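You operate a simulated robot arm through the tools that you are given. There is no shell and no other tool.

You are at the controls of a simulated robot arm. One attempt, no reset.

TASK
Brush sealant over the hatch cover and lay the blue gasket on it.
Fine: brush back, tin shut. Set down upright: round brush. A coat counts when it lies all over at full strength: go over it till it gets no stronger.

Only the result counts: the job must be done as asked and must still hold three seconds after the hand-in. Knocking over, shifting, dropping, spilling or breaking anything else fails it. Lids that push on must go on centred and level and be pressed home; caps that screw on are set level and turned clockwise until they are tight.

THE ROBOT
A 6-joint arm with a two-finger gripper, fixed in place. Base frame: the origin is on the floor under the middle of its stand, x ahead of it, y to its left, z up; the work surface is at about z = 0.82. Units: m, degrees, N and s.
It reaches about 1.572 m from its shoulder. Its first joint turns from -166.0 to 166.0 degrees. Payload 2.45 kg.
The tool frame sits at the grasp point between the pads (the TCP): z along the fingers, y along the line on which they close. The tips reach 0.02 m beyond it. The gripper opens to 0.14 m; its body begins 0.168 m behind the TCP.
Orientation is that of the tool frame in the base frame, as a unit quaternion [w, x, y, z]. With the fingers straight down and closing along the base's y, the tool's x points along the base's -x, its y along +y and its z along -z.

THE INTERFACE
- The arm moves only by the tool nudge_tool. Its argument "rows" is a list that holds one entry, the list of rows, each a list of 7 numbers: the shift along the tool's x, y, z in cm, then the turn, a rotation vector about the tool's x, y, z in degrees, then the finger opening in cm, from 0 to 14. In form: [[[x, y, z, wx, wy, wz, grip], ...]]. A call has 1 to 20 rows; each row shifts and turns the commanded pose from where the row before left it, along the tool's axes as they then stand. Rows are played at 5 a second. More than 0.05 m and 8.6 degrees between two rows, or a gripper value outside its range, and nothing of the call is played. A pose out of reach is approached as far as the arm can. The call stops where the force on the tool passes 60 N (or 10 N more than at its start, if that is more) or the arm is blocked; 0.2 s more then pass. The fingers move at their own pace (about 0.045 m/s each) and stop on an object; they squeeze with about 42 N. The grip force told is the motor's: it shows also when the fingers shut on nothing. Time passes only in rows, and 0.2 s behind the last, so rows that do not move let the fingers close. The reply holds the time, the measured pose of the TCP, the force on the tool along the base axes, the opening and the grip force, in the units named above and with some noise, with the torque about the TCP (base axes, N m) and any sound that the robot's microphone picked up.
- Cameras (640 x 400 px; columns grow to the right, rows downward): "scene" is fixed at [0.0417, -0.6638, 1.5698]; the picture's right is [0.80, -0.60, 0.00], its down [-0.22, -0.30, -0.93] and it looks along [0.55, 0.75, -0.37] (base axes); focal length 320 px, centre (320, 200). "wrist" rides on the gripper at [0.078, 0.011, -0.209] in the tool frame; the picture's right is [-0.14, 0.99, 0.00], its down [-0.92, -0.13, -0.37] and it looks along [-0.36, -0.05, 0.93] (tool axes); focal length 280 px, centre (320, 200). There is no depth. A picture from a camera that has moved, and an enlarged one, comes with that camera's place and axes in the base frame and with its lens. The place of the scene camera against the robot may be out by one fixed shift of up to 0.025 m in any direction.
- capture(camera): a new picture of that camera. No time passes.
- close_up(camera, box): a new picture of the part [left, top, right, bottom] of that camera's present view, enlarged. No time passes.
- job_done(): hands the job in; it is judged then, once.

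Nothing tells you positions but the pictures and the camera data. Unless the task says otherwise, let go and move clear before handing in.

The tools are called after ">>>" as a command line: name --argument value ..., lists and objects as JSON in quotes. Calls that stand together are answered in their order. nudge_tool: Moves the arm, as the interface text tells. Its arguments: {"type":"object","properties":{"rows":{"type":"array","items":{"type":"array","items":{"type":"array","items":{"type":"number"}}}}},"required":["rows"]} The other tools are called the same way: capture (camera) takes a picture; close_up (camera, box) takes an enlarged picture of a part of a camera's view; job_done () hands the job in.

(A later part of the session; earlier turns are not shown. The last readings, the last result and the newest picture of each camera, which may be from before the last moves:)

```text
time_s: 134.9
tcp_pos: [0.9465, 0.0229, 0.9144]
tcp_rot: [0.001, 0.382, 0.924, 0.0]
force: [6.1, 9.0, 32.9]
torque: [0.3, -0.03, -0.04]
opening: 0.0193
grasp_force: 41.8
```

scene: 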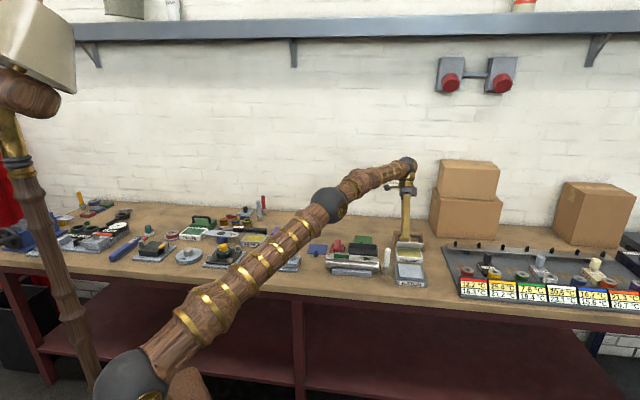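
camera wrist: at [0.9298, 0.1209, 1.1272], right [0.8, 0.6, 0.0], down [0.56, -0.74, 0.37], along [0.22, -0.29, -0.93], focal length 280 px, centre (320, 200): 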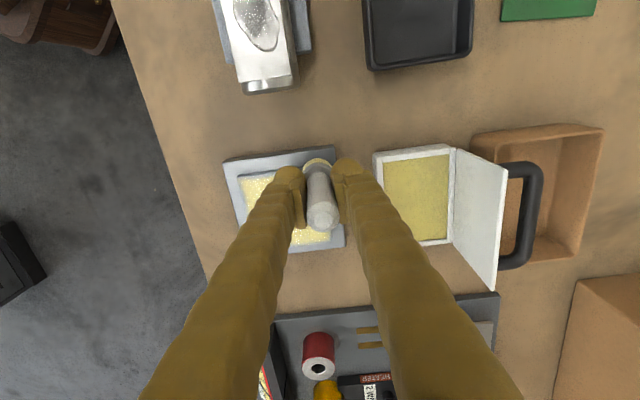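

>>> nudge_tool --rows '[[[0, 0, -0.05, 0, 0, 0, 1], [-0.8, 0, 0.003, 0, 0, 0, 1], [-0.8, 0, 0.003, 0, 0, 0, 1], [-0.8, 0, 0.003, 0, 0, 0, 1], [-0.8, 0, 0.003, 0, 0, 0, 1], [-0.8, 0, 0.003, 0, 0, 0, 1], [-0.8, 0, 0.003, 0, 0, 0, 1], [-0.8, 0, 0.003, 0, 0, 0, 1], [-0.8, 0, 0.003, 0, 0, 0, 1], [-0.8, 0, 0.003, 0, 0, 0, 1], [0, -0.72, 0, 0, 0, 0, 1], [0, -0.72, 0, 0, 0, 0, 1], [0, 0, 0, 0, 0, 0, 1]]]'

```text
time_s: 137.7
tcp_pos: [0.9886, -0.041, 0.9152]
tcp_rot: [0.0, 0.382, 0.924, 0.0]
force: [0.3, -0.1, -0.4]
torque: [0.02, -0.01, -0.02]
opening: 0.0195
grasp_force: 42.2
```

>>> nudge_tool --rows '[[[0, 0, 0.1, 0, 0, 0, 1], [0, 0, 0, 0, 0, 0, 1], [0, 0, 0, 0, 0, 0, 1]]]'

```text
time_s: 138.5
tcp_pos: [0.989, -0.0399, 0.9145]
tcp_rot: [0.001, 0.382, 0.924, -0.001]
force: [-0.2, -0.5, 1.5]
torque: [-0.01, 0.02, 0.0]
opening: 0.0196
grasp_force: 42.6
```

>>> nudge_tool --rows '[[[0, 0, 0.04, 0, 0, 0, 1], [0.8, 0, 0.003, 0, 0, 0, 1], [0.8, 0, 0.003, 0, 0, 0, 1], [0.8, 0, 0.003, 0, 0, 0, 1], [0.8, 0, 0.003, 0, 0, 0, 1], [0.8, 0, 0.003, 0, 0, 0, 1], [0.8, 0, 0.003, 0, 0, 0, 1], [0.8, 0, 0.003, 0, 0, 0, 1], [0.8, 0, 0.003, 0, 0, 0, 1], [0.8, 0, 0.003, 0, 0, 0, 1], [0, -0.72, 0, 0, 0, 0, 1], [0, -0.72, 0, 0, 0, 0, 1], [0, 0, 0, 0, 0, 0, 1]]]'

```text
time_s: 141.3
tcp_pos: [0.9266, -0.0002, 0.9143]
tcp_rot: [0.001, 0.382, 0.924, 0.0]
force: [1.6, 0.5, 6.1]
torque: [0.02, 0.03, -0.02]
opening: 0.0193
grasp_force: 41.9
```

>>> nudge_tool --rows '[[[0, 0, 0.03, 0, 0, 0, 1], [-0.8, 0, 0.003, 0, 0, 0, 1], [-0.8, 0, 0.003, 0, 0, 0, 1], [-0.8, 0, 0.003, 0, 0, 0, 1], [-0.8, 0, 0.003, 0, 0, 0, 1], [-0.8, 0, 0.003, 0, 0, 0, 1], [-0.8, 0, 0.003, 0, 0, 0, 1], [-0.8, 0, 0.003, 0, 0, 0, 1], [-0.8, 0, 0.003, 0, 0, 0, 1], [-0.8, 0, 0.003, 0, 0, 0, 1], [0, 0, 0, 0, 0, 0, 1]]]'

>>> close_up --camera "scene" --box '[380, 232, 440, 292]'

```text
time_s: 143.7
tcp_pos: [0.978, -0.0506, 0.9137]
tcp_rot: [0.0, 0.381, 0.924, 0.0]
force: [-2.6, 2.8, 9.1]
torque: [0.2, 0.23, -0.04]
opening: 0.0194
grasp_force: 41.8
```

```text
6.67 times, centred on (410, 262) of scene
camera zoom: at [0.0417, -0.6638, 1.5698], right [0.8, -0.6, 0.0], down [-0.22, -0.3, -0.93], along [0.55, 0.75, -0.37], focal length 2134 px, centre (-280, -213)
```

zoom: 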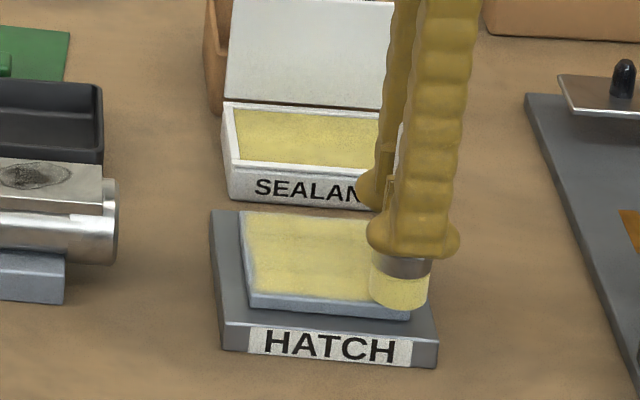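

>>> nudge_tool --rows '[[[0, 0, -1, 0, 0, 0, 1], [0, 0, -2, 0, 0, 0, 1], [0, 0, -2, 0, 0, 0, 1], [0, 0, -1.5, 0, 0, 0, 1], [0.57, 3.3, 0, 0, 0, 0, 1], [0.57, 3.3, 0, 0, 0, 0, 1], [0.57, 3.3, 0, 0, 0, 0, 1], [0.57, 3.3, 0, 0, 0, 0, 1], [0.57, 3.3, 0, 0, 0, 0, 1], [0, 0, 0, 0, 0, 0, 1]]]'

>>> close_up --camera "wrist" --box '[170, 90, 290, 210]'

>>> close_up --camera "scene" --box '[394, 250, 430, 286]'

```text
time_s: 145.9
tcp_pos: [1.074, 0.0868, 0.978]
tcp_rot: [0.001, 0.382, 0.924, 0.0]
force: [-0.2, 0.8, -1.0]
torque: [-0.03, 0.01, 0.0]
opening: 0.0195
grasp_force: 41.3
```

```text
3.33 times, centred on (230, 150) of wrist
camera zoom: at [1.0258, 0.1507, 1.1876], right [0.8, 0.6, 0.0], down [0.56, -0.74, 0.37], along [0.22, -0.29, -0.93], focal length 935 px, centre (620, 367)
```

zoom: 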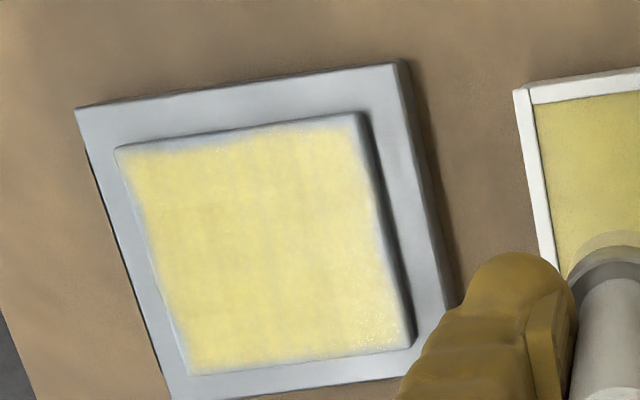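

```text
11.11 times, centred on (412, 268) of scene
camera zoom: at [0.0417, -0.6638, 1.5698], right [0.8, -0.6, 0.0], down [-0.22, -0.3, -0.93], along [0.55, 0.75, -0.37], focal length 3557 px, centre (-702, -556)
```

zoom: 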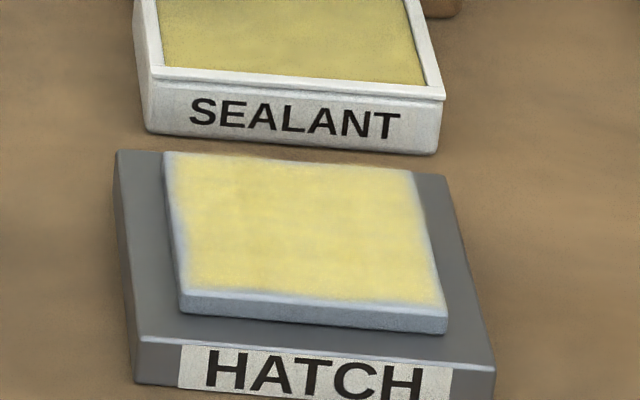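

The coat looks the same as before the last pass, so it's at full strength. Now I'll take the brush back to its place beside the hatch, about 8 mm to the right to keep the fingers clear of the metal cylinder.

>>> nudge_tool --rows '[[[1.84, -2.37, 0, 0, 0, 0, 1], [1.84, -2.37, 0, 0, 0, 0, 1], [1.84, -2.37, 0, 0, 0, 0, 1], [1.84, -2.37, 0, 0, 0, 0, 1], [1.84, -2.35, 0, 0, 0, 0, 1], [0, 0, 2, 0, 0, 0, 1], [0, 0, 2, 0, 0, 0, 1], [0, 0, 2, 0, 0, 0, 1], [0, 0, 0, 0, 0, 0, 1]]]'

>>> close_up --camera "scene" --box '[360, 222, 420, 282]'

>>> close_up --camera "wrist" --box '[220, 100, 420, 240]'

```text
time_s: 147.9
tcp_pos: [0.9255, 0.0693, 0.9188]
tcp_rot: [0.001, 0.381, 0.924, 0.0]
force: [0.4, 0.2, -1.1]
torque: [0.02, 0.03, 0.0]
opening: 0.0195
grasp_force: 42.4
```

```text
6.67 times, centred on (390, 252) of scene
camera zoom: at [0.0417, -0.6638, 1.5698], right [0.8, -0.6, 0.0], down [-0.22, -0.3, -0.93], along [0.55, 0.75, -0.37], focal length 2134 px, centre (-147, -147)
```

zoom: 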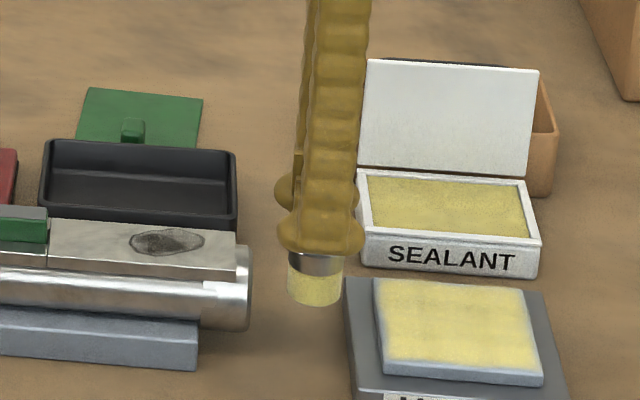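

```text
2.86 times, centred on (320, 170) of wrist
camera zoom: at [0.8773, 0.1316, 1.1272], right [0.8, 0.6, 0.0], down [0.56, -0.74, 0.37], along [0.22, -0.29, -0.93], focal length 801 px, centre (320, 286)
```

zoom: 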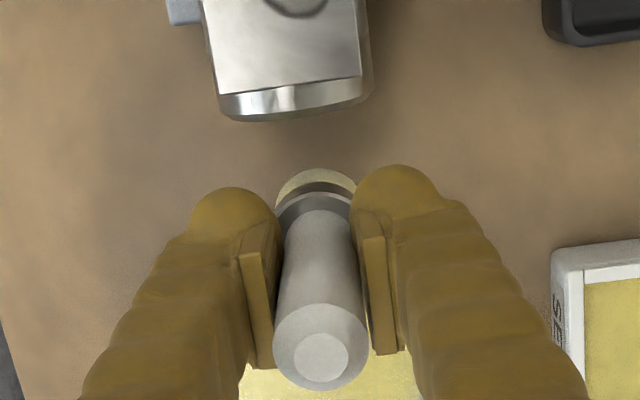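

>>> nudge_tool --rows '[[[0, 0, 1.0, 0, 0, 0, 1], [0, 0, 0.7, 0, 0, 0, 1], [0, 0, 0.4, 0, 0, 0, 1], [0, 0, 0, 0, 0, 0, 1], [0, 0, 0, 0, 0, 0, 1]]]'

```text
time_s: 149.1
tcp_pos: [0.9265, 0.0681, 0.897]
tcp_rot: [0.0, 0.382, 0.924, -0.001]
force: [0.0, -0.1, 0.3]
torque: [0.0, 0.0, -0.03]
opening: 0.0194
grasp_force: 42.3
```

>>> nudge_tool --rows '[[[0, 0, 0.15, 0, 0, 0, 1], [0, 0, 0.1, 0, 0, 0, 1], [0, 0, 0, 0, 0, 0, 1]]]'

```text
time_s: 149.9
tcp_pos: [0.9259, 0.068, 0.8947]
tcp_rot: [-0.001, 0.382, 0.924, 0.0]
force: [-1.1, -0.2, -0.8]
torque: [0.01, 0.0, -0.03]
opening: 0.0191
grasp_force: 41.9
```

>>> nudge_tool --rows '[[[0, 0, 0.1, 0, 0, 0, 1], [0, 0, 0.05, 0, 0, 0, 1], [0, 0, 0, 0, 0, 0, 1]]]'

```text
time_s: 150.7
tcp_pos: [0.9259, 0.0677, 0.8935]
tcp_rot: [-0.001, 0.382, 0.924, 0.0]
force: [0.9, 0.4, 0.1]
torque: [0.01, 0.02, 0.02]
opening: 0.0196
grasp_force: 41.9
```

>>> nudge_tool --rows '[[[0, 0, 0.1, 0, 0, 0, 1], [0, 0, 0.05, 0, 0, 0, 1], [0, 0, 0, 0, 0, 0, 1]]]'

>>> close_up --camera "scene" --box '[360, 222, 420, 282]'

```text
time_s: 151.5
tcp_pos: [0.9254, 0.0678, 0.8914]
tcp_rot: [-0.001, 0.382, 0.924, 0.0]
force: [-0.1, -0.9, -0.6]
torque: [0.03, -0.02, -0.02]
opening: 0.0195
grasp_force: 42.0
```

```text
6.67 times, centred on (390, 252) of scene
camera zoom: at [0.0417, -0.6638, 1.5698], right [0.8, -0.6, 0.0], down [-0.22, -0.3, -0.93], along [0.55, 0.75, -0.37], focal length 2134 px, centre (-147, -147)
```

zoom: 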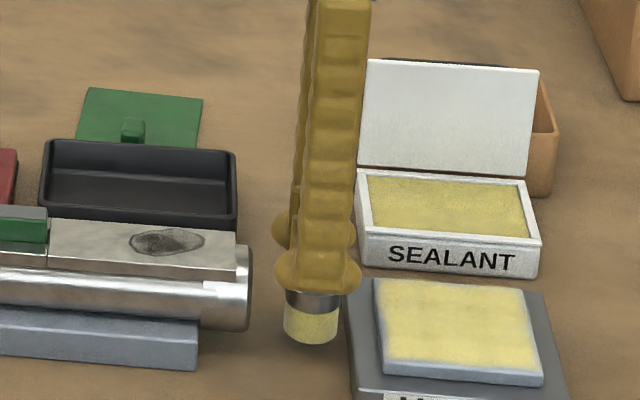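

>>> nudge_tool --rows '[[[0, 0, 0.1, 0, 0, 0, 1], [0, 0, 0.05, 0, 0, 0, 1], [0, 0, 0, 0, 0, 0, 1]]]'

```text
time_s: 152.3
tcp_pos: [0.9252, 0.069, 0.8909]
tcp_rot: [0.0, 0.382, 0.924, 0.0]
force: [0.8, 0.3, -0.1]
torque: [0.0, -0.01, 0.03]
opening: 0.0194
grasp_force: 42.0
```

>>> nudge_tool --rows '[[[0, 0, 0.1, 0, 0, 0, 1], [0, 0, 0.05, 0, 0, 0, 1], [0, 0, 0, 0, 0, 0, 1]]]'

```text
time_s: 153.1
tcp_pos: [0.9253, 0.0671, 0.8892]
tcp_rot: [0.0, 0.382, 0.924, 0.0]
force: [-0.1, 0.0, 0.5]
torque: [-0.01, 0.01, 0.0]
opening: 0.0192
grasp_force: 42.0
```

>>> nudge_tool --rows '[[[0, 0, 0.1, 0, 0, 0, 1], [0, 0, 0.05, 0, 0, 0, 1], [0, 0, 0, 0, 0, 0, 1]]]'

>>> close_up --camera "scene" --box '[375, 242, 405, 272]'

```text
time_s: 153.9
tcp_pos: [0.9247, 0.0684, 0.888]
tcp_rot: [0.0, 0.382, 0.924, -0.001]
force: [0.6, -0.8, -0.6]
torque: [0.03, 0.0, -0.05]
opening: 0.0191
grasp_force: 41.8
```

```text
13.33 times, centred on (390, 257) of scene
camera zoom: at [0.0417, -0.6638, 1.5698], right [0.8, -0.6, 0.0], down [-0.22, -0.3, -0.93], along [0.55, 0.75, -0.37], focal length 4268 px, centre (-613, -560)
```

zoom: 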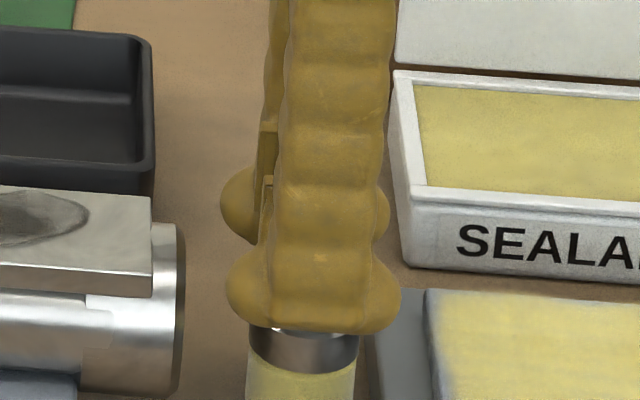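

>>> close_up --camera "scene" --box '[370, 255, 410, 285]'

>>> nudge_tool --rows '[[[0, 0, 0.1, 0, 0, 0, 1], [0, 0, 0.1, 0, 0, 0, 1], [0, 0, 0, 0, 0, 0, 1]]]'

```text
13.33 times, centred on (390, 270) of scene
camera zoom: at [0.0417, -0.6638, 1.5698], right [0.8, -0.6, 0.0], down [-0.22, -0.3, -0.93], along [0.55, 0.75, -0.37], focal length 4268 px, centre (-613, -733)
```

zoom: 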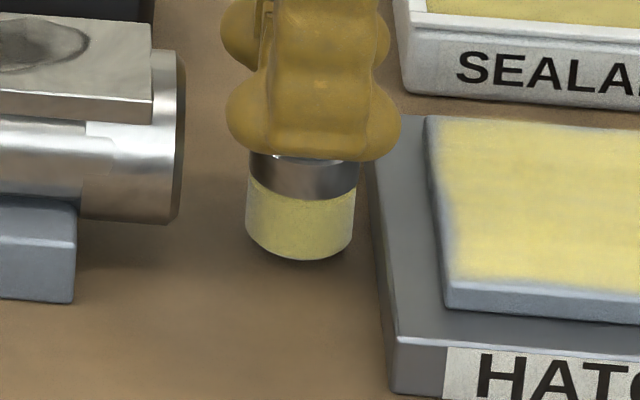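

```text
time_s: 154.7
tcp_pos: [0.9238, 0.0673, 0.885]
tcp_rot: [-0.001, 0.382, 0.924, 0.0]
force: [-0.2, -1.0, -0.7]
torque: [0.0, 0.02, 0.01]
opening: 0.0195
grasp_force: 41.7
```

>>> nudge_tool --rows '[[[0, 0, 0.1, 0, 0, 0, 1], [0, 0, 0, 0, 0, 0, 1], [0, 0, 0, 0, 0, 0, 1]]]'

>>> close_up --camera "scene" --box '[370, 255, 410, 285]'

```text
time_s: 155.5
tcp_pos: [0.9257, 0.0683, 0.8838]
tcp_rot: [0.001, 0.382, 0.924, 0.0]
force: [0.2, -0.8, -0.7]
torque: [-0.01, -0.01, -0.02]
opening: 0.0193
grasp_force: 41.6
```

```text
13.33 times, centred on (390, 270) of scene
camera zoom: at [0.0417, -0.6638, 1.5698], right [0.8, -0.6, 0.0], down [-0.22, -0.3, -0.93], along [0.55, 0.75, -0.37], focal length 4268 px, centre (-613, -733)
```

zoom: 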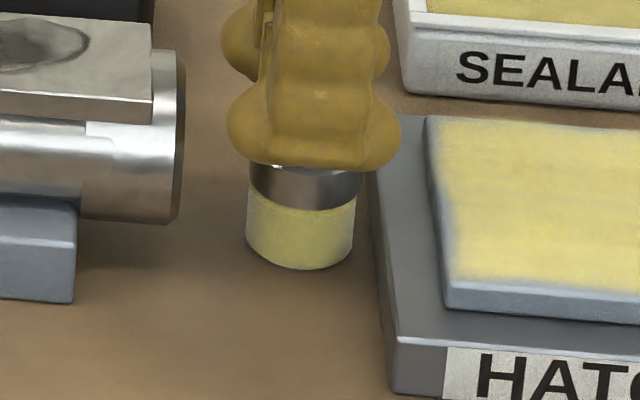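

>>> nudge_tool --rows '[[[0, 0, 0.1, 0, 0, 0, 1], [0, 0, 0, 0, 0, 0, 1], [0, 0, 0, 0, 0, 0, 1]]]'

```text
time_s: 156.3
tcp_pos: [0.9262, 0.069, 0.8842]
tcp_rot: [0.001, 0.382, 0.924, 0.001]
force: [-0.9, 0.4, 7.6]
torque: [0.02, 0.17, 0.01]
opening: 0.0194
grasp_force: 41.9
```

>>> nudge_tool --rows '[[[0, 0, 0, 0, 0, 0, 2.4], [0, 0, 0, 0, 0, 0, 3.0], [0, 0, 0, 0, 0, 0, 4.5], [0, 0, 0, 0, 0, 0, 4.5], [0, 0, 0, 0, 0, 0, 4.5]]]'

>>> close_up --camera "scene" --box '[360, 222, 420, 282]'

>>> close_up --camera "wrist" --box '[220, 100, 420, 240]'

```text
time_s: 157.5
tcp_pos: [0.9264, 0.0685, 0.8832]
tcp_rot: [0.0, 0.381, 0.924, 0.0]
force: [0.2, -1.0, -0.1]
torque: [0.0, -0.01, -0.01]
opening: 0.0452
grasp_force: 0.1
```

```text
6.67 times, centred on (390, 252) of scene
camera zoom: at [0.0417, -0.6638, 1.5698], right [0.8, -0.6, 0.0], down [-0.22, -0.3, -0.93], along [0.55, 0.75, -0.37], focal length 2134 px, centre (-147, -147)
```

zoom: 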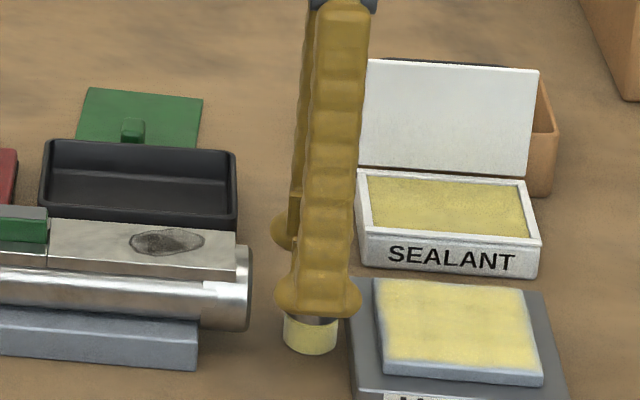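

```text
2.86 times, centred on (320, 170) of wrist
camera zoom: at [0.878, 0.1319, 1.0923], right [0.8, 0.6, 0.0], down [0.56, -0.74, 0.37], along [0.22, -0.29, -0.93], focal length 801 px, centre (320, 286)
```

zoom: 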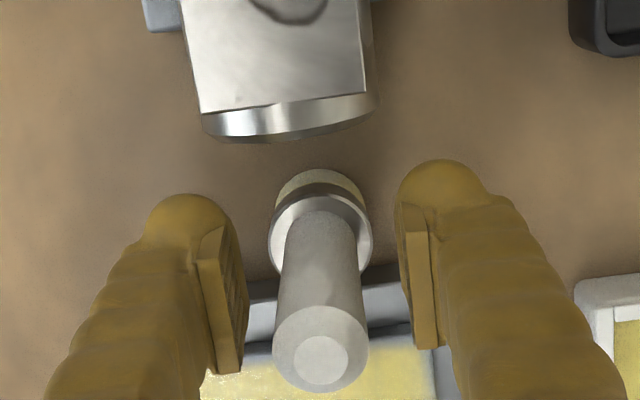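

Brush released and standing. I'll rise straight up to clear it and check that it stays upright.

>>> nudge_tool --rows '[[[0, 0, -1, 0, 0, 0, 4.5], [0, 0, -2, 0, 0, 0, 4.5], [0, 0, -3, 0, 0, 0, 4.5], [0, 0, -4, 0, 0, 0, 4.5], [0, 0, -4, 0, 0, 0, 4.5], [0, 0, 0, 0, 0, 0, 4.5]]]'

>>> close_up --camera "scene" --box '[360, 222, 420, 282]'

>>> capture --camera "wrist"

```text
time_s: 158.9
tcp_pos: [0.9254, 0.0682, 1.0233]
tcp_rot: [0.001, 0.382, 0.924, -0.001]
force: [0.0, 0.0, 1.0]
torque: [0.03, 0.02, -0.01]
opening: 0.0449
grasp_force: 0.1
```

```text
6.67 times, centred on (390, 252) of scene
camera zoom: at [0.0417, -0.6638, 1.5698], right [0.8, -0.6, 0.0], down [-0.22, -0.3, -0.93], along [0.55, 0.75, -0.37], focal length 2134 px, centre (-147, -147)
```

zoom: 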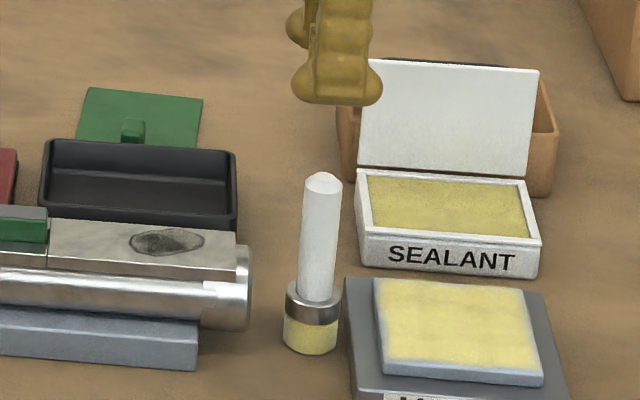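

```text
taken
camera wrist: at [0.8769, 0.1317, 1.2314], right [0.8, 0.6, 0.0], down [0.56, -0.74, 0.37], along [0.22, -0.29, -0.93], focal length 280 px, centre (320, 200)
```

wrist: 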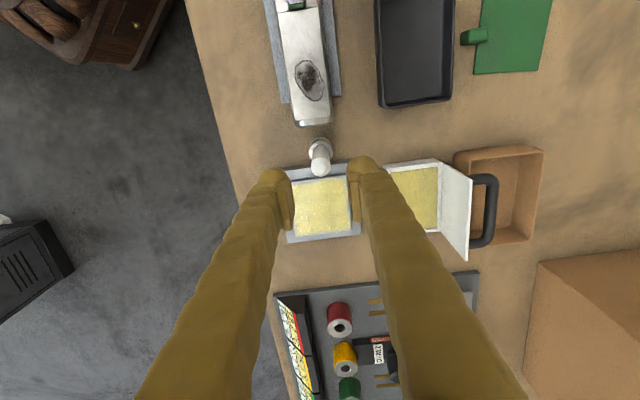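

The brush stands upright. Next is the blue gasket, which lies to the left with its tab toward the front edge. I'll move the wrist camera over it for a closer look.

>>> nudge_tool --rows '[[[3.6, 1.3, -0.4, 0, 0, 0, 6], [3.6, 1.3, -0.4, 0, 0, 0, 6], [3.6, 1.3, -0.4, 0, 0, 0, 6], [3.6, 1.3, -0.4, 0, 0, 0, 6], [3.6, 1.3, -0.4, 0, 0, 0, 6], [3.6, 1.3, -0.4, 0, 0, 0, 6], [3.6, 1.3, -0.4, 0, 0, 0, 6], [3.6, 1.0, 0, 0, 0, 0, 6], [0, 0, 0, 0, 0, 0, 6]]]'

>>> capture --camera "wrist"

>>> close_up --camera "scene" --box '[296, 225, 346, 275]'

```text
time_s: 160.9
tcp_pos: [0.7928, 0.3426, 1.0497]
tcp_rot: [0.0, 0.382, 0.924, 0.0]
force: [-0.5, -0.2, 0.7]
torque: [0.03, -0.02, 0.03]
opening: 0.06
grasp_force: 0.2
```

```text
taken
camera wrist: at [0.7445, 0.4064, 1.2596], right [0.8, 0.6, 0.0], down [0.56, -0.74, 0.37], along [0.22, -0.29, -0.93], focal length 280 px, centre (320, 200)
```

wrist: 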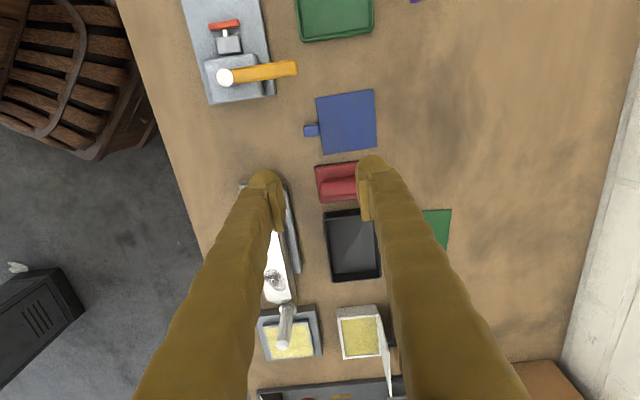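

```text
8.00 times, centred on (321, 250) of scene
camera zoom: at [0.0417, -0.6638, 1.5698], right [0.8, -0.6, 0.0], down [-0.22, -0.3, -0.93], along [0.55, 0.75, -0.37], focal length 2561 px, centre (312, -200)
```

zoom: 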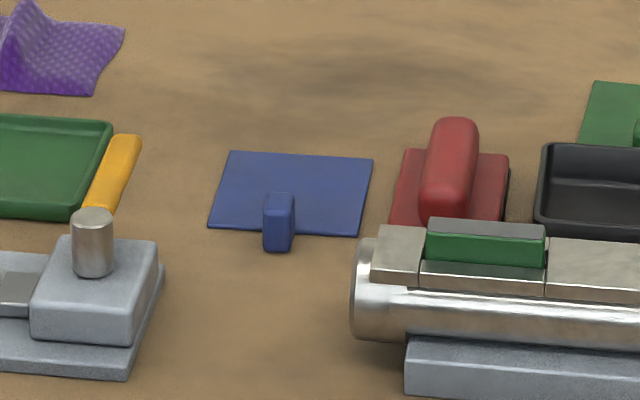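

>>> close_up --camera "wrist" --box '[270, 70, 410, 170]'

```text
4.00 times, centred on (340, 120) of wrist
camera zoom: at [0.7445, 0.4064, 1.2596], right [0.8, 0.6, 0.0], down [0.56, -0.74, 0.37], along [0.22, -0.29, -0.93], focal length 1122 px, centre (240, 520)
```

zoom: 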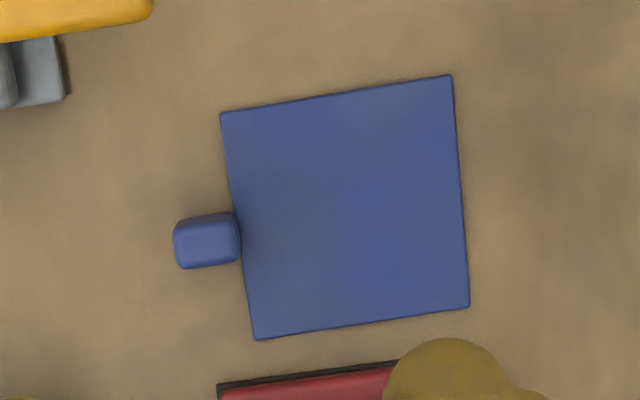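

>>> nudge_tool --rows '[[[1.3, -0.4, 2, 0, 0, 0, 5], [1.3, -0.4, 3, 0, 0, 0, 5], [0, 0, 4, 0, 0, 0, 5], [0, 0, 4, 0, 0, 0, 5], [0, 0, 2, 0, 0, 0, 5], [0, 0, 0, 0, 0, 0, 5]]]'

>>> close_up --camera "wrist" --box '[220, 100, 420, 240]'

>>> close_up --camera "scene" --box '[296, 225, 346, 275]'

```text
time_s: 162.3
tcp_pos: [0.769, 0.3559, 0.9004]
tcp_rot: [0.001, 0.382, 0.924, 0.0]
force: [-0.5, 0.0, -0.8]
torque: [-0.02, -0.02, -0.02]
opening: 0.0498
grasp_force: 0.1
```

```text
2.86 times, centred on (320, 170) of wrist
camera zoom: at [0.7212, 0.4199, 1.109], right [0.8, 0.6, 0.0], down [0.56, -0.74, 0.37], along [0.22, -0.29, -0.93], focal length 801 px, centre (320, 286)
```

zoom: 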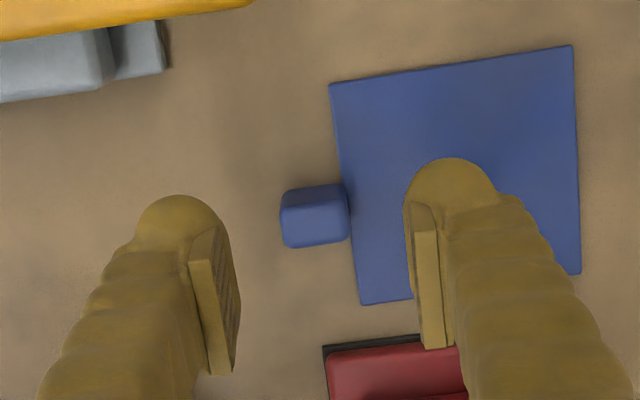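

```text
8.00 times, centred on (321, 250) of scene
camera zoom: at [0.0417, -0.6638, 1.5698], right [0.8, -0.6, 0.0], down [-0.22, -0.3, -0.93], along [0.55, 0.75, -0.37], focal length 2561 px, centre (312, -200)
```

zoom: 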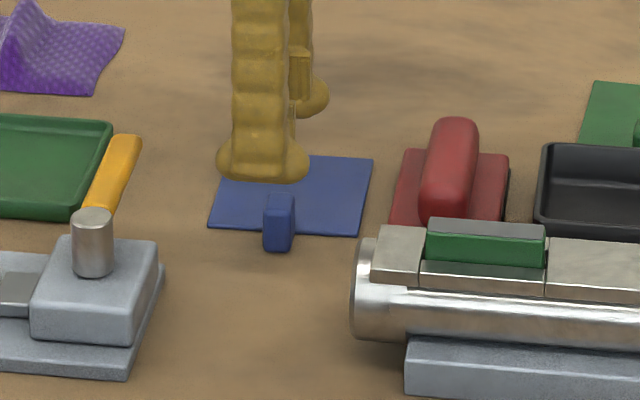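

>>> nudge_tool --rows '[[[0, -0.2, 1.5, 0, 0, 0, 5], [0, 0, 1.5, 0, 0, 0, 5], [0, 0, 1.2, 0, 0, 0, 5], [0, 0, 0.9, 0, 0, 0, 5], [0, 0, 0, 0, 0, 0, 5]]]'

>>> close_up --camera "wrist" --box '[220, 100, 420, 240]'

>>> close_up --camera "scene" --box '[296, 225, 346, 275]'

```text
time_s: 163.5
tcp_pos: [0.7663, 0.3545, 0.8502]
tcp_rot: [-0.001, 0.382, 0.924, 0.0]
force: [0.2, 0.0, 0.1]
torque: [-0.01, 0.02, 0.03]
opening: 0.05
grasp_force: 0.0
```

```text
2.86 times, centred on (320, 170) of wrist
camera zoom: at [0.7192, 0.4178, 1.0591], right [0.8, 0.6, 0.0], down [0.56, -0.74, 0.37], along [0.22, -0.29, -0.93], focal length 801 px, centre (320, 286)
```

zoom: 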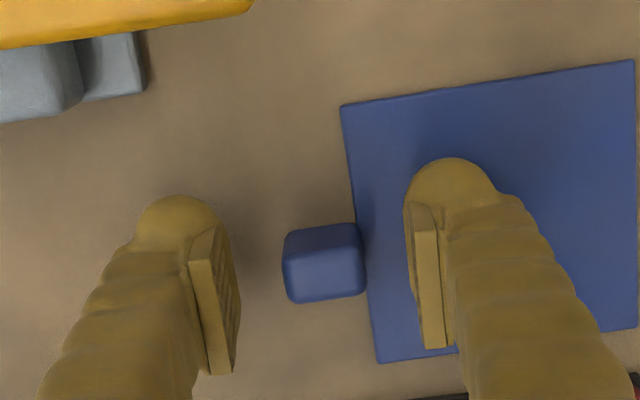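

```text
8.00 times, centred on (321, 250) of scene
camera zoom: at [0.0417, -0.6638, 1.5698], right [0.8, -0.6, 0.0], down [-0.22, -0.3, -0.93], along [0.55, 0.75, -0.37], focal length 2561 px, centre (312, -200)
```

zoom: 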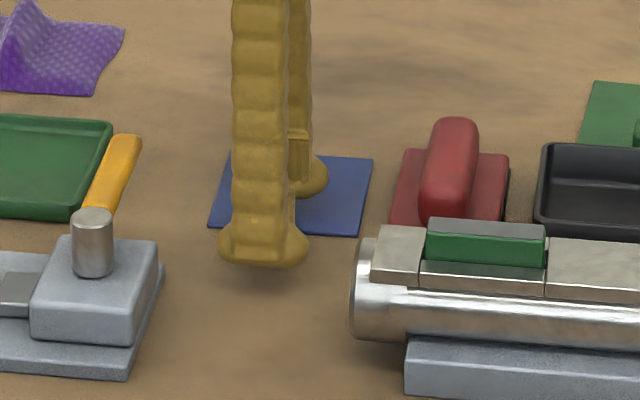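

>>> nudge_tool --rows '[[[0, 0, 0.2, 0, 0, 0, 5], [0, 0, 0, 0, 0, 0, 3], [0, 0, 0, 0, 0, 0, 3], [0, 0, 0, 0, 0, 0, 1], [0, 0, 0, 0, 0, 0, 1], [0, 0, 0, 0, 0, 0, 1], [0, 0, 0, 0, 0, 0, 1]]]'

>>> close_up --camera "wrist" --box '[220, 100, 420, 240]'

```text
time_s: 165.1
tcp_pos: [0.7669, 0.3538, 0.8484]
tcp_rot: [0.001, 0.382, 0.924, 0.0]
force: [0.0, -0.4, -0.7]
torque: [-0.04, 0.0, -0.03]
opening: 0.0219
grasp_force: 41.8
```

```text
2.86 times, centred on (320, 170) of wrist
camera zoom: at [0.7192, 0.4176, 1.0571], right [0.8, 0.6, 0.0], down [0.56, -0.74, 0.37], along [0.22, -0.29, -0.93], focal length 801 px, centre (320, 286)
```

zoom: 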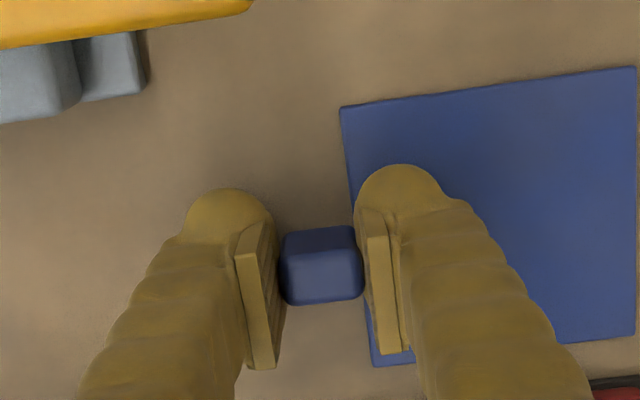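

>>> nudge_tool --rows '[[[0, 0, -0.5, 0, 0, 0, 1], [0, 0, -1, 0, 0, 0, 1], [0, 0, -1.5, 0, 0, 0, 1], [0, 0, -2, 0, 0, 0, 1], [0, 0, -2, 0, 0, 0, 1], [0, 0, 0, 0, 0, 0, 1]]]'

>>> close_up --camera "wrist" --box '[220, 100, 420, 240]'

>>> close_up --camera "scene" --box '[286, 205, 356, 275]'

```text
time_s: 166.5
tcp_pos: [0.7682, 0.3537, 0.9176]
tcp_rot: [0.0, 0.381, 0.925, 0.0]
force: [-0.5, -0.4, -0.6]
torque: [-0.04, 0.02, -0.03]
opening: 0.0222
grasp_force: 41.9
```

```text
2.86 times, centred on (320, 170) of wrist
camera zoom: at [0.7193, 0.4173, 1.1273], right [0.8, 0.6, 0.0], down [0.56, -0.74, 0.37], along [0.22, -0.29, -0.93], focal length 801 px, centre (320, 286)
```

zoom: 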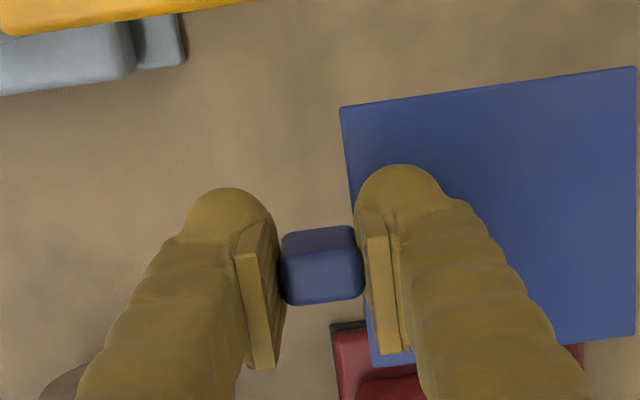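

```text
5.71 times, centred on (321, 240) of scene
camera zoom: at [0.0417, -0.6638, 1.5698], right [0.8, -0.6, 0.0], down [-0.22, -0.3, -0.93], along [0.55, 0.75, -0.37], focal length 1829 px, centre (314, -29)
```

zoom: 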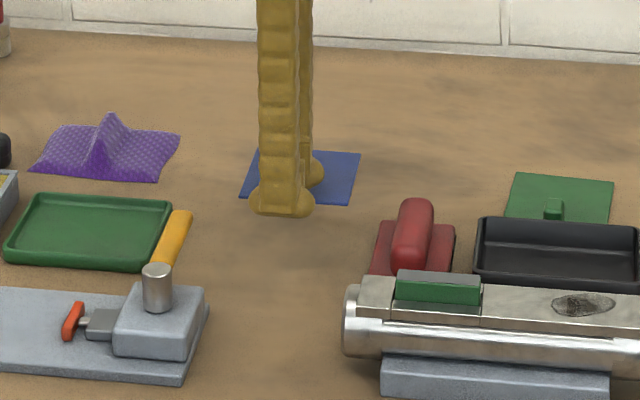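

The gasket is held level by its tab. I'll lift it well above the brush and the open lid, then carry it over the hatch.

>>> nudge_tool --rows '[[[0, 0, -3, 0, 0, 0, 1], [0, 0, -3, 0, 0, 0, 1], [0, 0, -3, 0, 0, 0, 1], [0, 0, -2.5, 0, 0, 0, 1], [-2.83, -1.12, 0, 0, 0, 0, 1], [-2.83, -1.12, 0, 0, 0, 0, 1], [-2.83, -1.12, 0, 0, 0, 0, 1], [-2.83, -1.12, 0, 0, 0, 0, 1], [-2.83, -1.12, 0, 0, 0, 0, 1], [-2.83, -1.12, 0, 0, 0, 0, 1], [-2.83, -1.12, 0, 0, 0, 0, 1], [-2.83, -1.12, 0, 0, 0, 0, 1], [-2.83, -1.12, 0, 0, 0, 0, 1], [-2.83, -1.12, 0, 0, 0, 0, 1], [-2.83, -1.12, 0, 0, 0, 0, 1], [-2.83, -1.12, 0, 0, 0, 0, 1], [-2.83, -1.12, 0, 0, 0, 0, 1], [-2.82, -1.07, 0, 0, 0, 0, 1], [0, 0, 0, 0, 0, 0, 1]]]'

>>> capture --camera "wrist"

>>> close_up --camera "scene" --box '[360, 202, 450, 292]'

```text
time_s: 170.5
tcp_pos: [0.937, -0.0364, 1.033]
tcp_rot: [-0.001, 0.381, 0.924, 0.0]
force: [0.2, 0.3, -1.0]
torque: [-0.01, 0.02, 0.02]
opening: 0.0218
grasp_force: 41.4
```

```text
taken
camera wrist: at [0.8886, 0.0266, 1.2425], right [0.8, 0.6, 0.0], down [0.56, -0.74, 0.37], along [0.22, -0.29, -0.93], focal length 280 px, centre (320, 200)
```

wrist: 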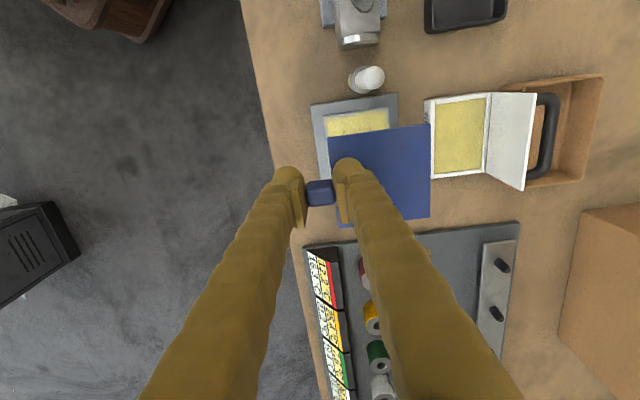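

```text
4.44 times, centred on (405, 247) of scene
camera zoom: at [0.0417, -0.6638, 1.5698], right [0.8, -0.6, 0.0], down [-0.22, -0.3, -0.93], along [0.55, 0.75, -0.37], focal length 1423 px, centre (-58, -9)
```

zoom: 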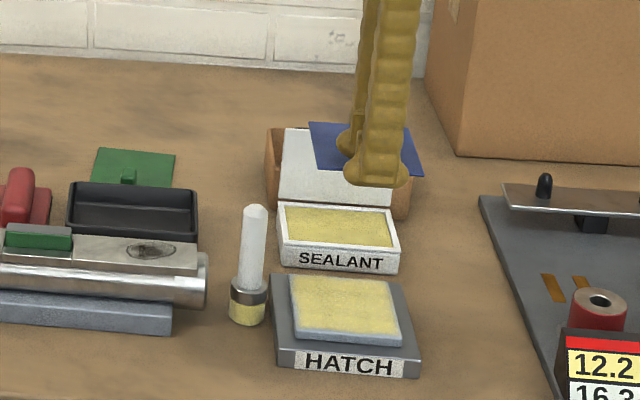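

>>> close_up --camera "wrist" --box '[290, 60, 450, 240]'

```text
2.22 times, centred on (370, 150) of wrist
camera zoom: at [0.8886, 0.0266, 1.2425], right [0.8, 0.6, 0.0], down [0.56, -0.74, 0.37], along [0.22, -0.29, -0.93], focal length 623 px, centre (209, 311)
```

zoom: 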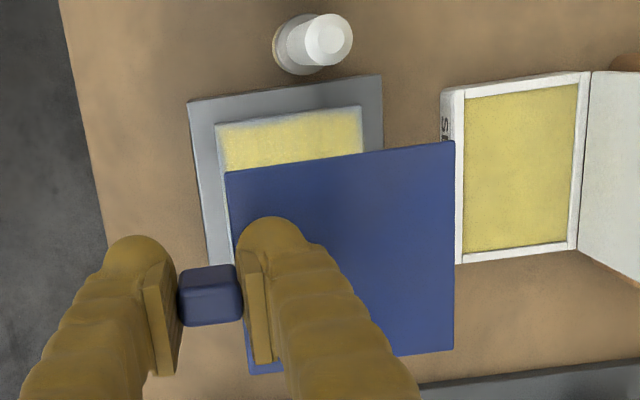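

>>> nudge_tool --rows '[[[-0.1, 0.1, 3, 0, 0, 0, 1], [0, 0, 3, 0, 0, 0, 1], [0, 0, 3, 0, 0, 0, 1], [0, 0, 2.5, 0, 0, 0, 1], [0, 0, 1.5, 0, 0, 0, 1], [0, 0, 1.0, 0, 0, 0, 1], [0, 0, 0, 0, 0, 0, 1]]]'

>>> close_up --camera "wrist" --box '[270, 80, 450, 240]'

>>> close_up --camera "scene" --box '[380, 232, 440, 292]'

```text
time_s: 172.1
tcp_pos: [0.9394, -0.0368, 0.8919]
tcp_rot: [0.001, 0.382, 0.924, 0.0]
force: [0.5, -0.4, -0.7]
torque: [-0.01, 0.01, -0.01]
opening: 0.0219
grasp_force: 41.6
```

```text
2.50 times, centred on (360, 160) of wrist
camera zoom: at [0.891, 0.0272, 1.101], right [0.8, 0.6, 0.0], down [0.56, -0.74, 0.37], along [0.22, -0.29, -0.93], focal length 701 px, centre (220, 300)
```

zoom: 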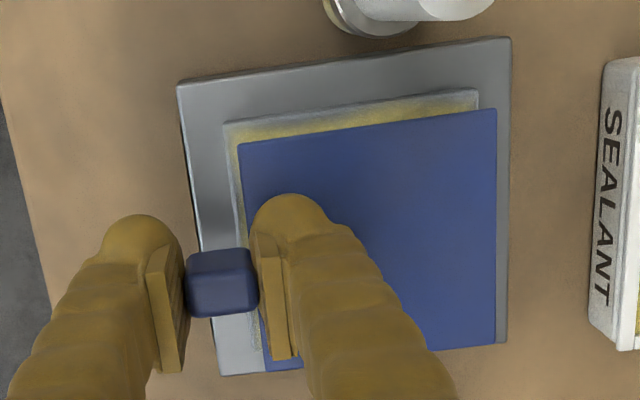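

```text
6.67 times, centred on (410, 262) of scene
camera zoom: at [0.0417, -0.6638, 1.5698], right [0.8, -0.6, 0.0], down [-0.22, -0.3, -0.93], along [0.55, 0.75, -0.37], focal length 2134 px, centre (-280, -213)
```

zoom: 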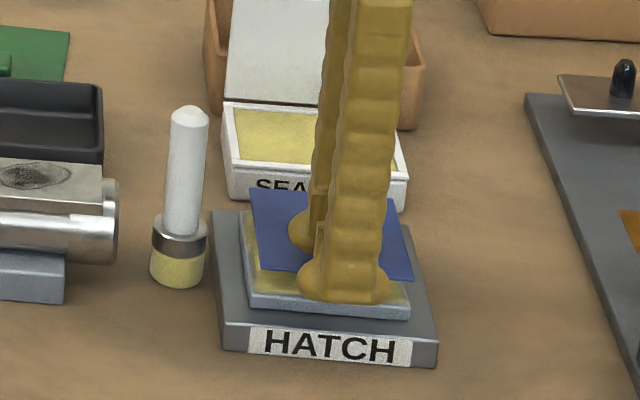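

>>> nudge_tool --rows '[[[0, -0.1, 0.8, 0, 0, 0, 1], [0, 0, 0.7, 0, 0, 0, 1], [0, 0, 0.4, 0, 0, 0, 1], [0, 0, 0, 0, 0, 0, 1], [0, 0, 0, 0, 0, 0, 1]]]'

>>> close_up --camera "scene" --box '[390, 245, 435, 290]'

```text
time_s: 173.3
tcp_pos: [0.9395, -0.0384, 0.8744]
tcp_rot: [0.001, 0.382, 0.924, 0.001]
force: [-3.8, -5.9, 32.6]
torque: [-0.05, -0.21, -0.07]
opening: 0.0221
grasp_force: 41.8
```

```text
8.89 times, centred on (412, 268) of scene
camera zoom: at [0.0417, -0.6638, 1.5698], right [0.8, -0.6, 0.0], down [-0.22, -0.3, -0.93], along [0.55, 0.75, -0.37], focal length 2846 px, centre (-502, -400)
```

zoom: 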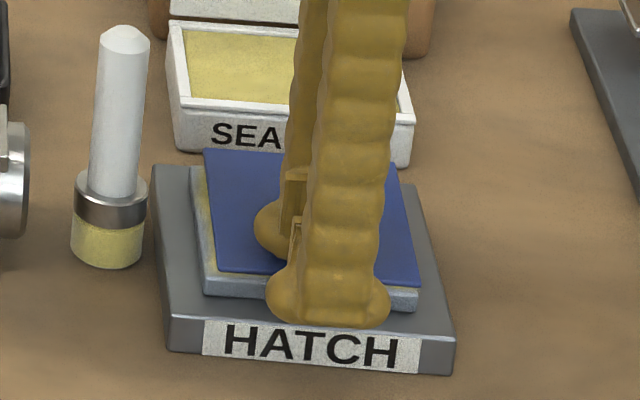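

>>> nudge_tool --rows '[[[0, 0, -0.1, 0, 0, 0, 1], [0, 0, 0, 0, 0, 0, 1], [0, 0, 0, 0, 0, 0, 1]]]'

>>> close_up --camera "wrist" --box '[270, 80, 450, 240]'

```text
time_s: 174.1
tcp_pos: [0.9391, -0.0372, 0.8754]
tcp_rot: [0.0, 0.382, 0.924, 0.0]
force: [1.5, -4.1, 17.7]
torque: [-0.06, -0.2, -0.02]
opening: 0.022
grasp_force: 42.1
```

```text
2.50 times, centred on (360, 160) of wrist
camera zoom: at [0.8908, 0.0262, 1.0839], right [0.8, 0.6, 0.0], down [0.56, -0.74, 0.37], along [0.22, -0.29, -0.93], focal length 701 px, centre (220, 300)
```

zoom: 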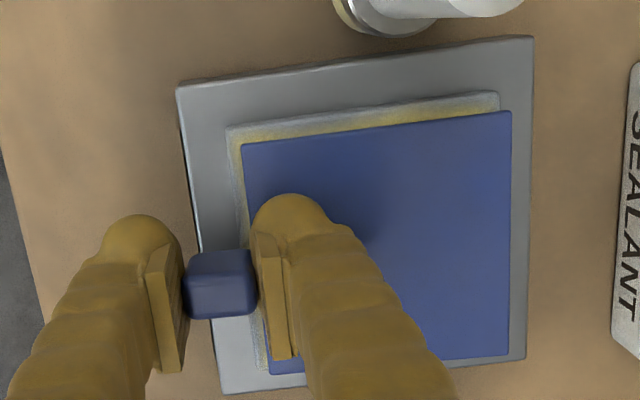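

>>> nudge_tool --rows '[[[0, 0.07, -0.06, 1.7, 0, 0, 1], [0, 0.07, -0.06, 1.7, 0, 0, 1], [0, 0, 0, 0, 0, 0, 1]]]'

>>> close_up --camera "wrist" --box '[270, 80, 450, 240]'

>>> close_up --camera "scene" --box '[390, 245, 435, 290]'

```text
time_s: 174.9
tcp_pos: [0.9387, -0.0354, 0.8762]
tcp_rot: [-0.01, 0.382, 0.924, -0.028]
force: [0.4, 0.4, -0.6]
torque: [-0.03, 0.01, 0.01]
opening: 0.022
grasp_force: 42.2
```

```text
2.50 times, centred on (360, 160) of wrist
camera zoom: at [0.9004, 0.0366, 1.0841], right [0.8, 0.6, -0.06], down [0.58, -0.73, 0.38], along [0.18, -0.33, -0.92], focal length 701 px, centre (220, 300)
```

zoom: 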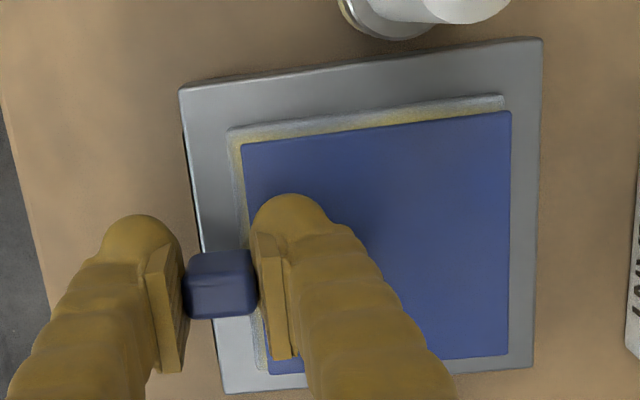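

```text
8.89 times, centred on (412, 268) of scene
camera zoom: at [0.0417, -0.6638, 1.5698], right [0.8, -0.6, 0.0], down [-0.22, -0.3, -0.93], along [0.55, 0.75, -0.37], focal length 2846 px, centre (-502, -400)
```

zoom: 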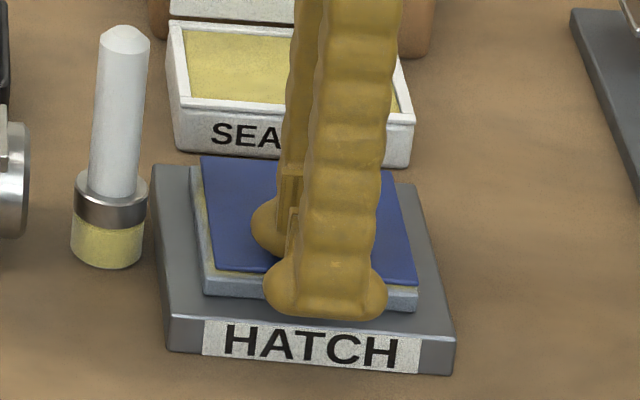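

>>> nudge_tool --rows '[[[0, -0.22, 0, 0, 0, 0, 1], [0, 0, 0.05, 0, 0, 0, 1], [0, 0, 0, 0, 0, 0, 1]]]'

>>> close_up --camera "scene" --box '[390, 245, 435, 290]'

```text
time_s: 175.7
tcp_pos: [0.9388, -0.0371, 0.875]
tcp_rot: [-0.011, 0.381, 0.924, -0.027]
force: [-0.2, 0.5, 0.1]
torque: [0.0, 0.0, -0.01]
opening: 0.0223
grasp_force: 41.9
```

```text
8.89 times, centred on (412, 268) of scene
camera zoom: at [0.0417, -0.6638, 1.5698], right [0.8, -0.6, 0.0], down [-0.22, -0.3, -0.93], along [0.55, 0.75, -0.37], focal length 2846 px, centre (-502, -400)
```

zoom: 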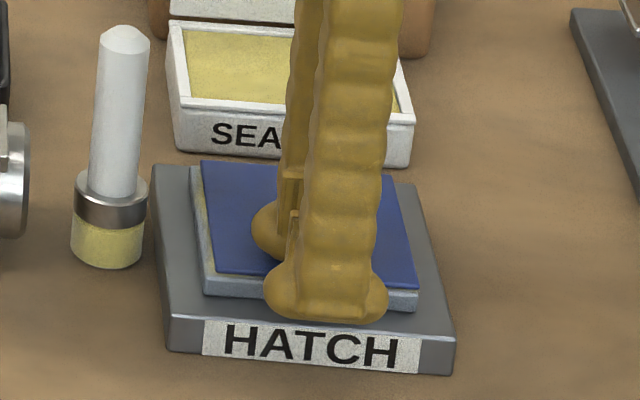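

>>> nudge_tool --rows '[[[0, 0, 0.08, 0, 0, 0, 1], [0, 0, 0, 0, 0, 0, 1], [0, 0, 0, 0, 0, 0, 1]]]'

>>> close_up --camera "wrist" --box '[270, 80, 450, 240]'

```text
time_s: 176.5
tcp_pos: [0.938, -0.0366, 0.8747]
tcp_rot: [-0.01, 0.382, 0.924, -0.027]
force: [0.5, 2.1, 11.0]
torque: [0.03, -0.17, 0.0]
opening: 0.0222
grasp_force: 42.0
```

```text
2.50 times, centred on (360, 160) of wrist
camera zoom: at [0.8988, 0.0351, 1.0835], right [0.8, 0.6, -0.06], down [0.58, -0.73, 0.38], along [0.19, -0.33, -0.92], focal length 701 px, centre (220, 300)
```

zoom: 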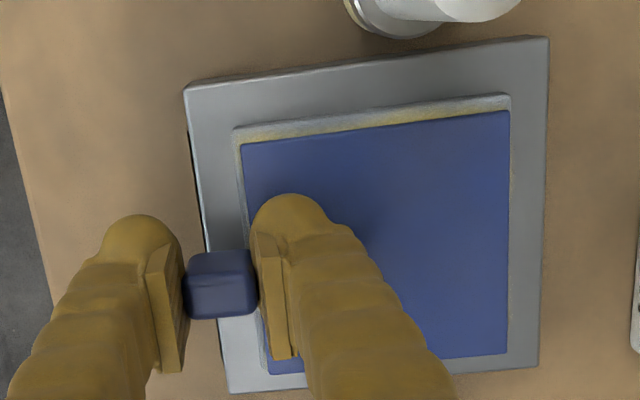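

>>> nudge_tool --rows '[[[0, 0, -0.2, 0, 0, 0, 1], [0.22, -0.08, 0, 0, 0, 0, 1], [0, 0, 0.13, 0, 0, 0, 1], [0, 0, 0, 0, 0, 0, 1]]]'

>>> close_up --camera "wrist" --box '[270, 80, 450, 240]'

>>> close_up --camera "scene" --box '[390, 245, 435, 290]'

```text
time_s: 177.5
tcp_pos: [0.9365, -0.036, 0.8751]
tcp_rot: [-0.011, 0.382, 0.924, -0.028]
force: [-3.3, 0.2, 7.2]
torque: [-0.04, -0.05, -0.02]
opening: 0.0222
grasp_force: 41.7
```

```text
2.50 times, centred on (360, 160) of wrist
camera zoom: at [0.8967, 0.0357, 1.0836], right [0.8, 0.6, -0.06], down [0.58, -0.73, 0.38], along [0.18, -0.33, -0.92], focal length 701 px, centre (220, 300)
```

zoom: 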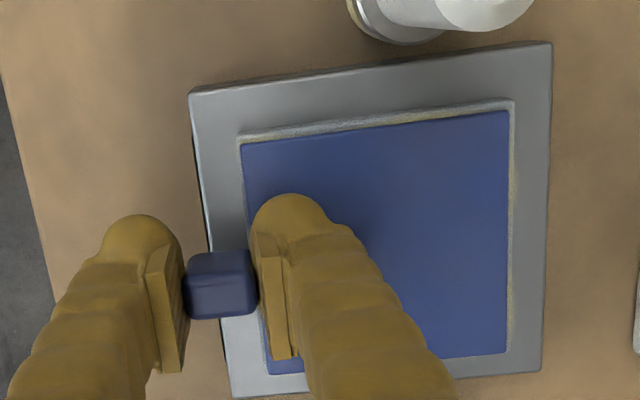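

```text
8.89 times, centred on (412, 268) of scene
camera zoom: at [0.0417, -0.6638, 1.5698], right [0.8, -0.6, 0.0], down [-0.22, -0.3, -0.93], along [0.55, 0.75, -0.37], focal length 2846 px, centre (-502, -400)
```

zoom: 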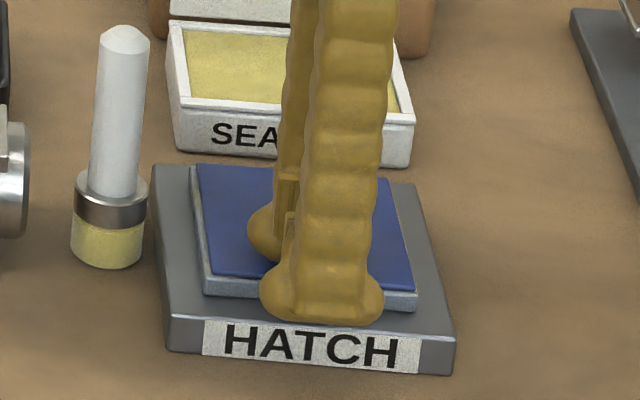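

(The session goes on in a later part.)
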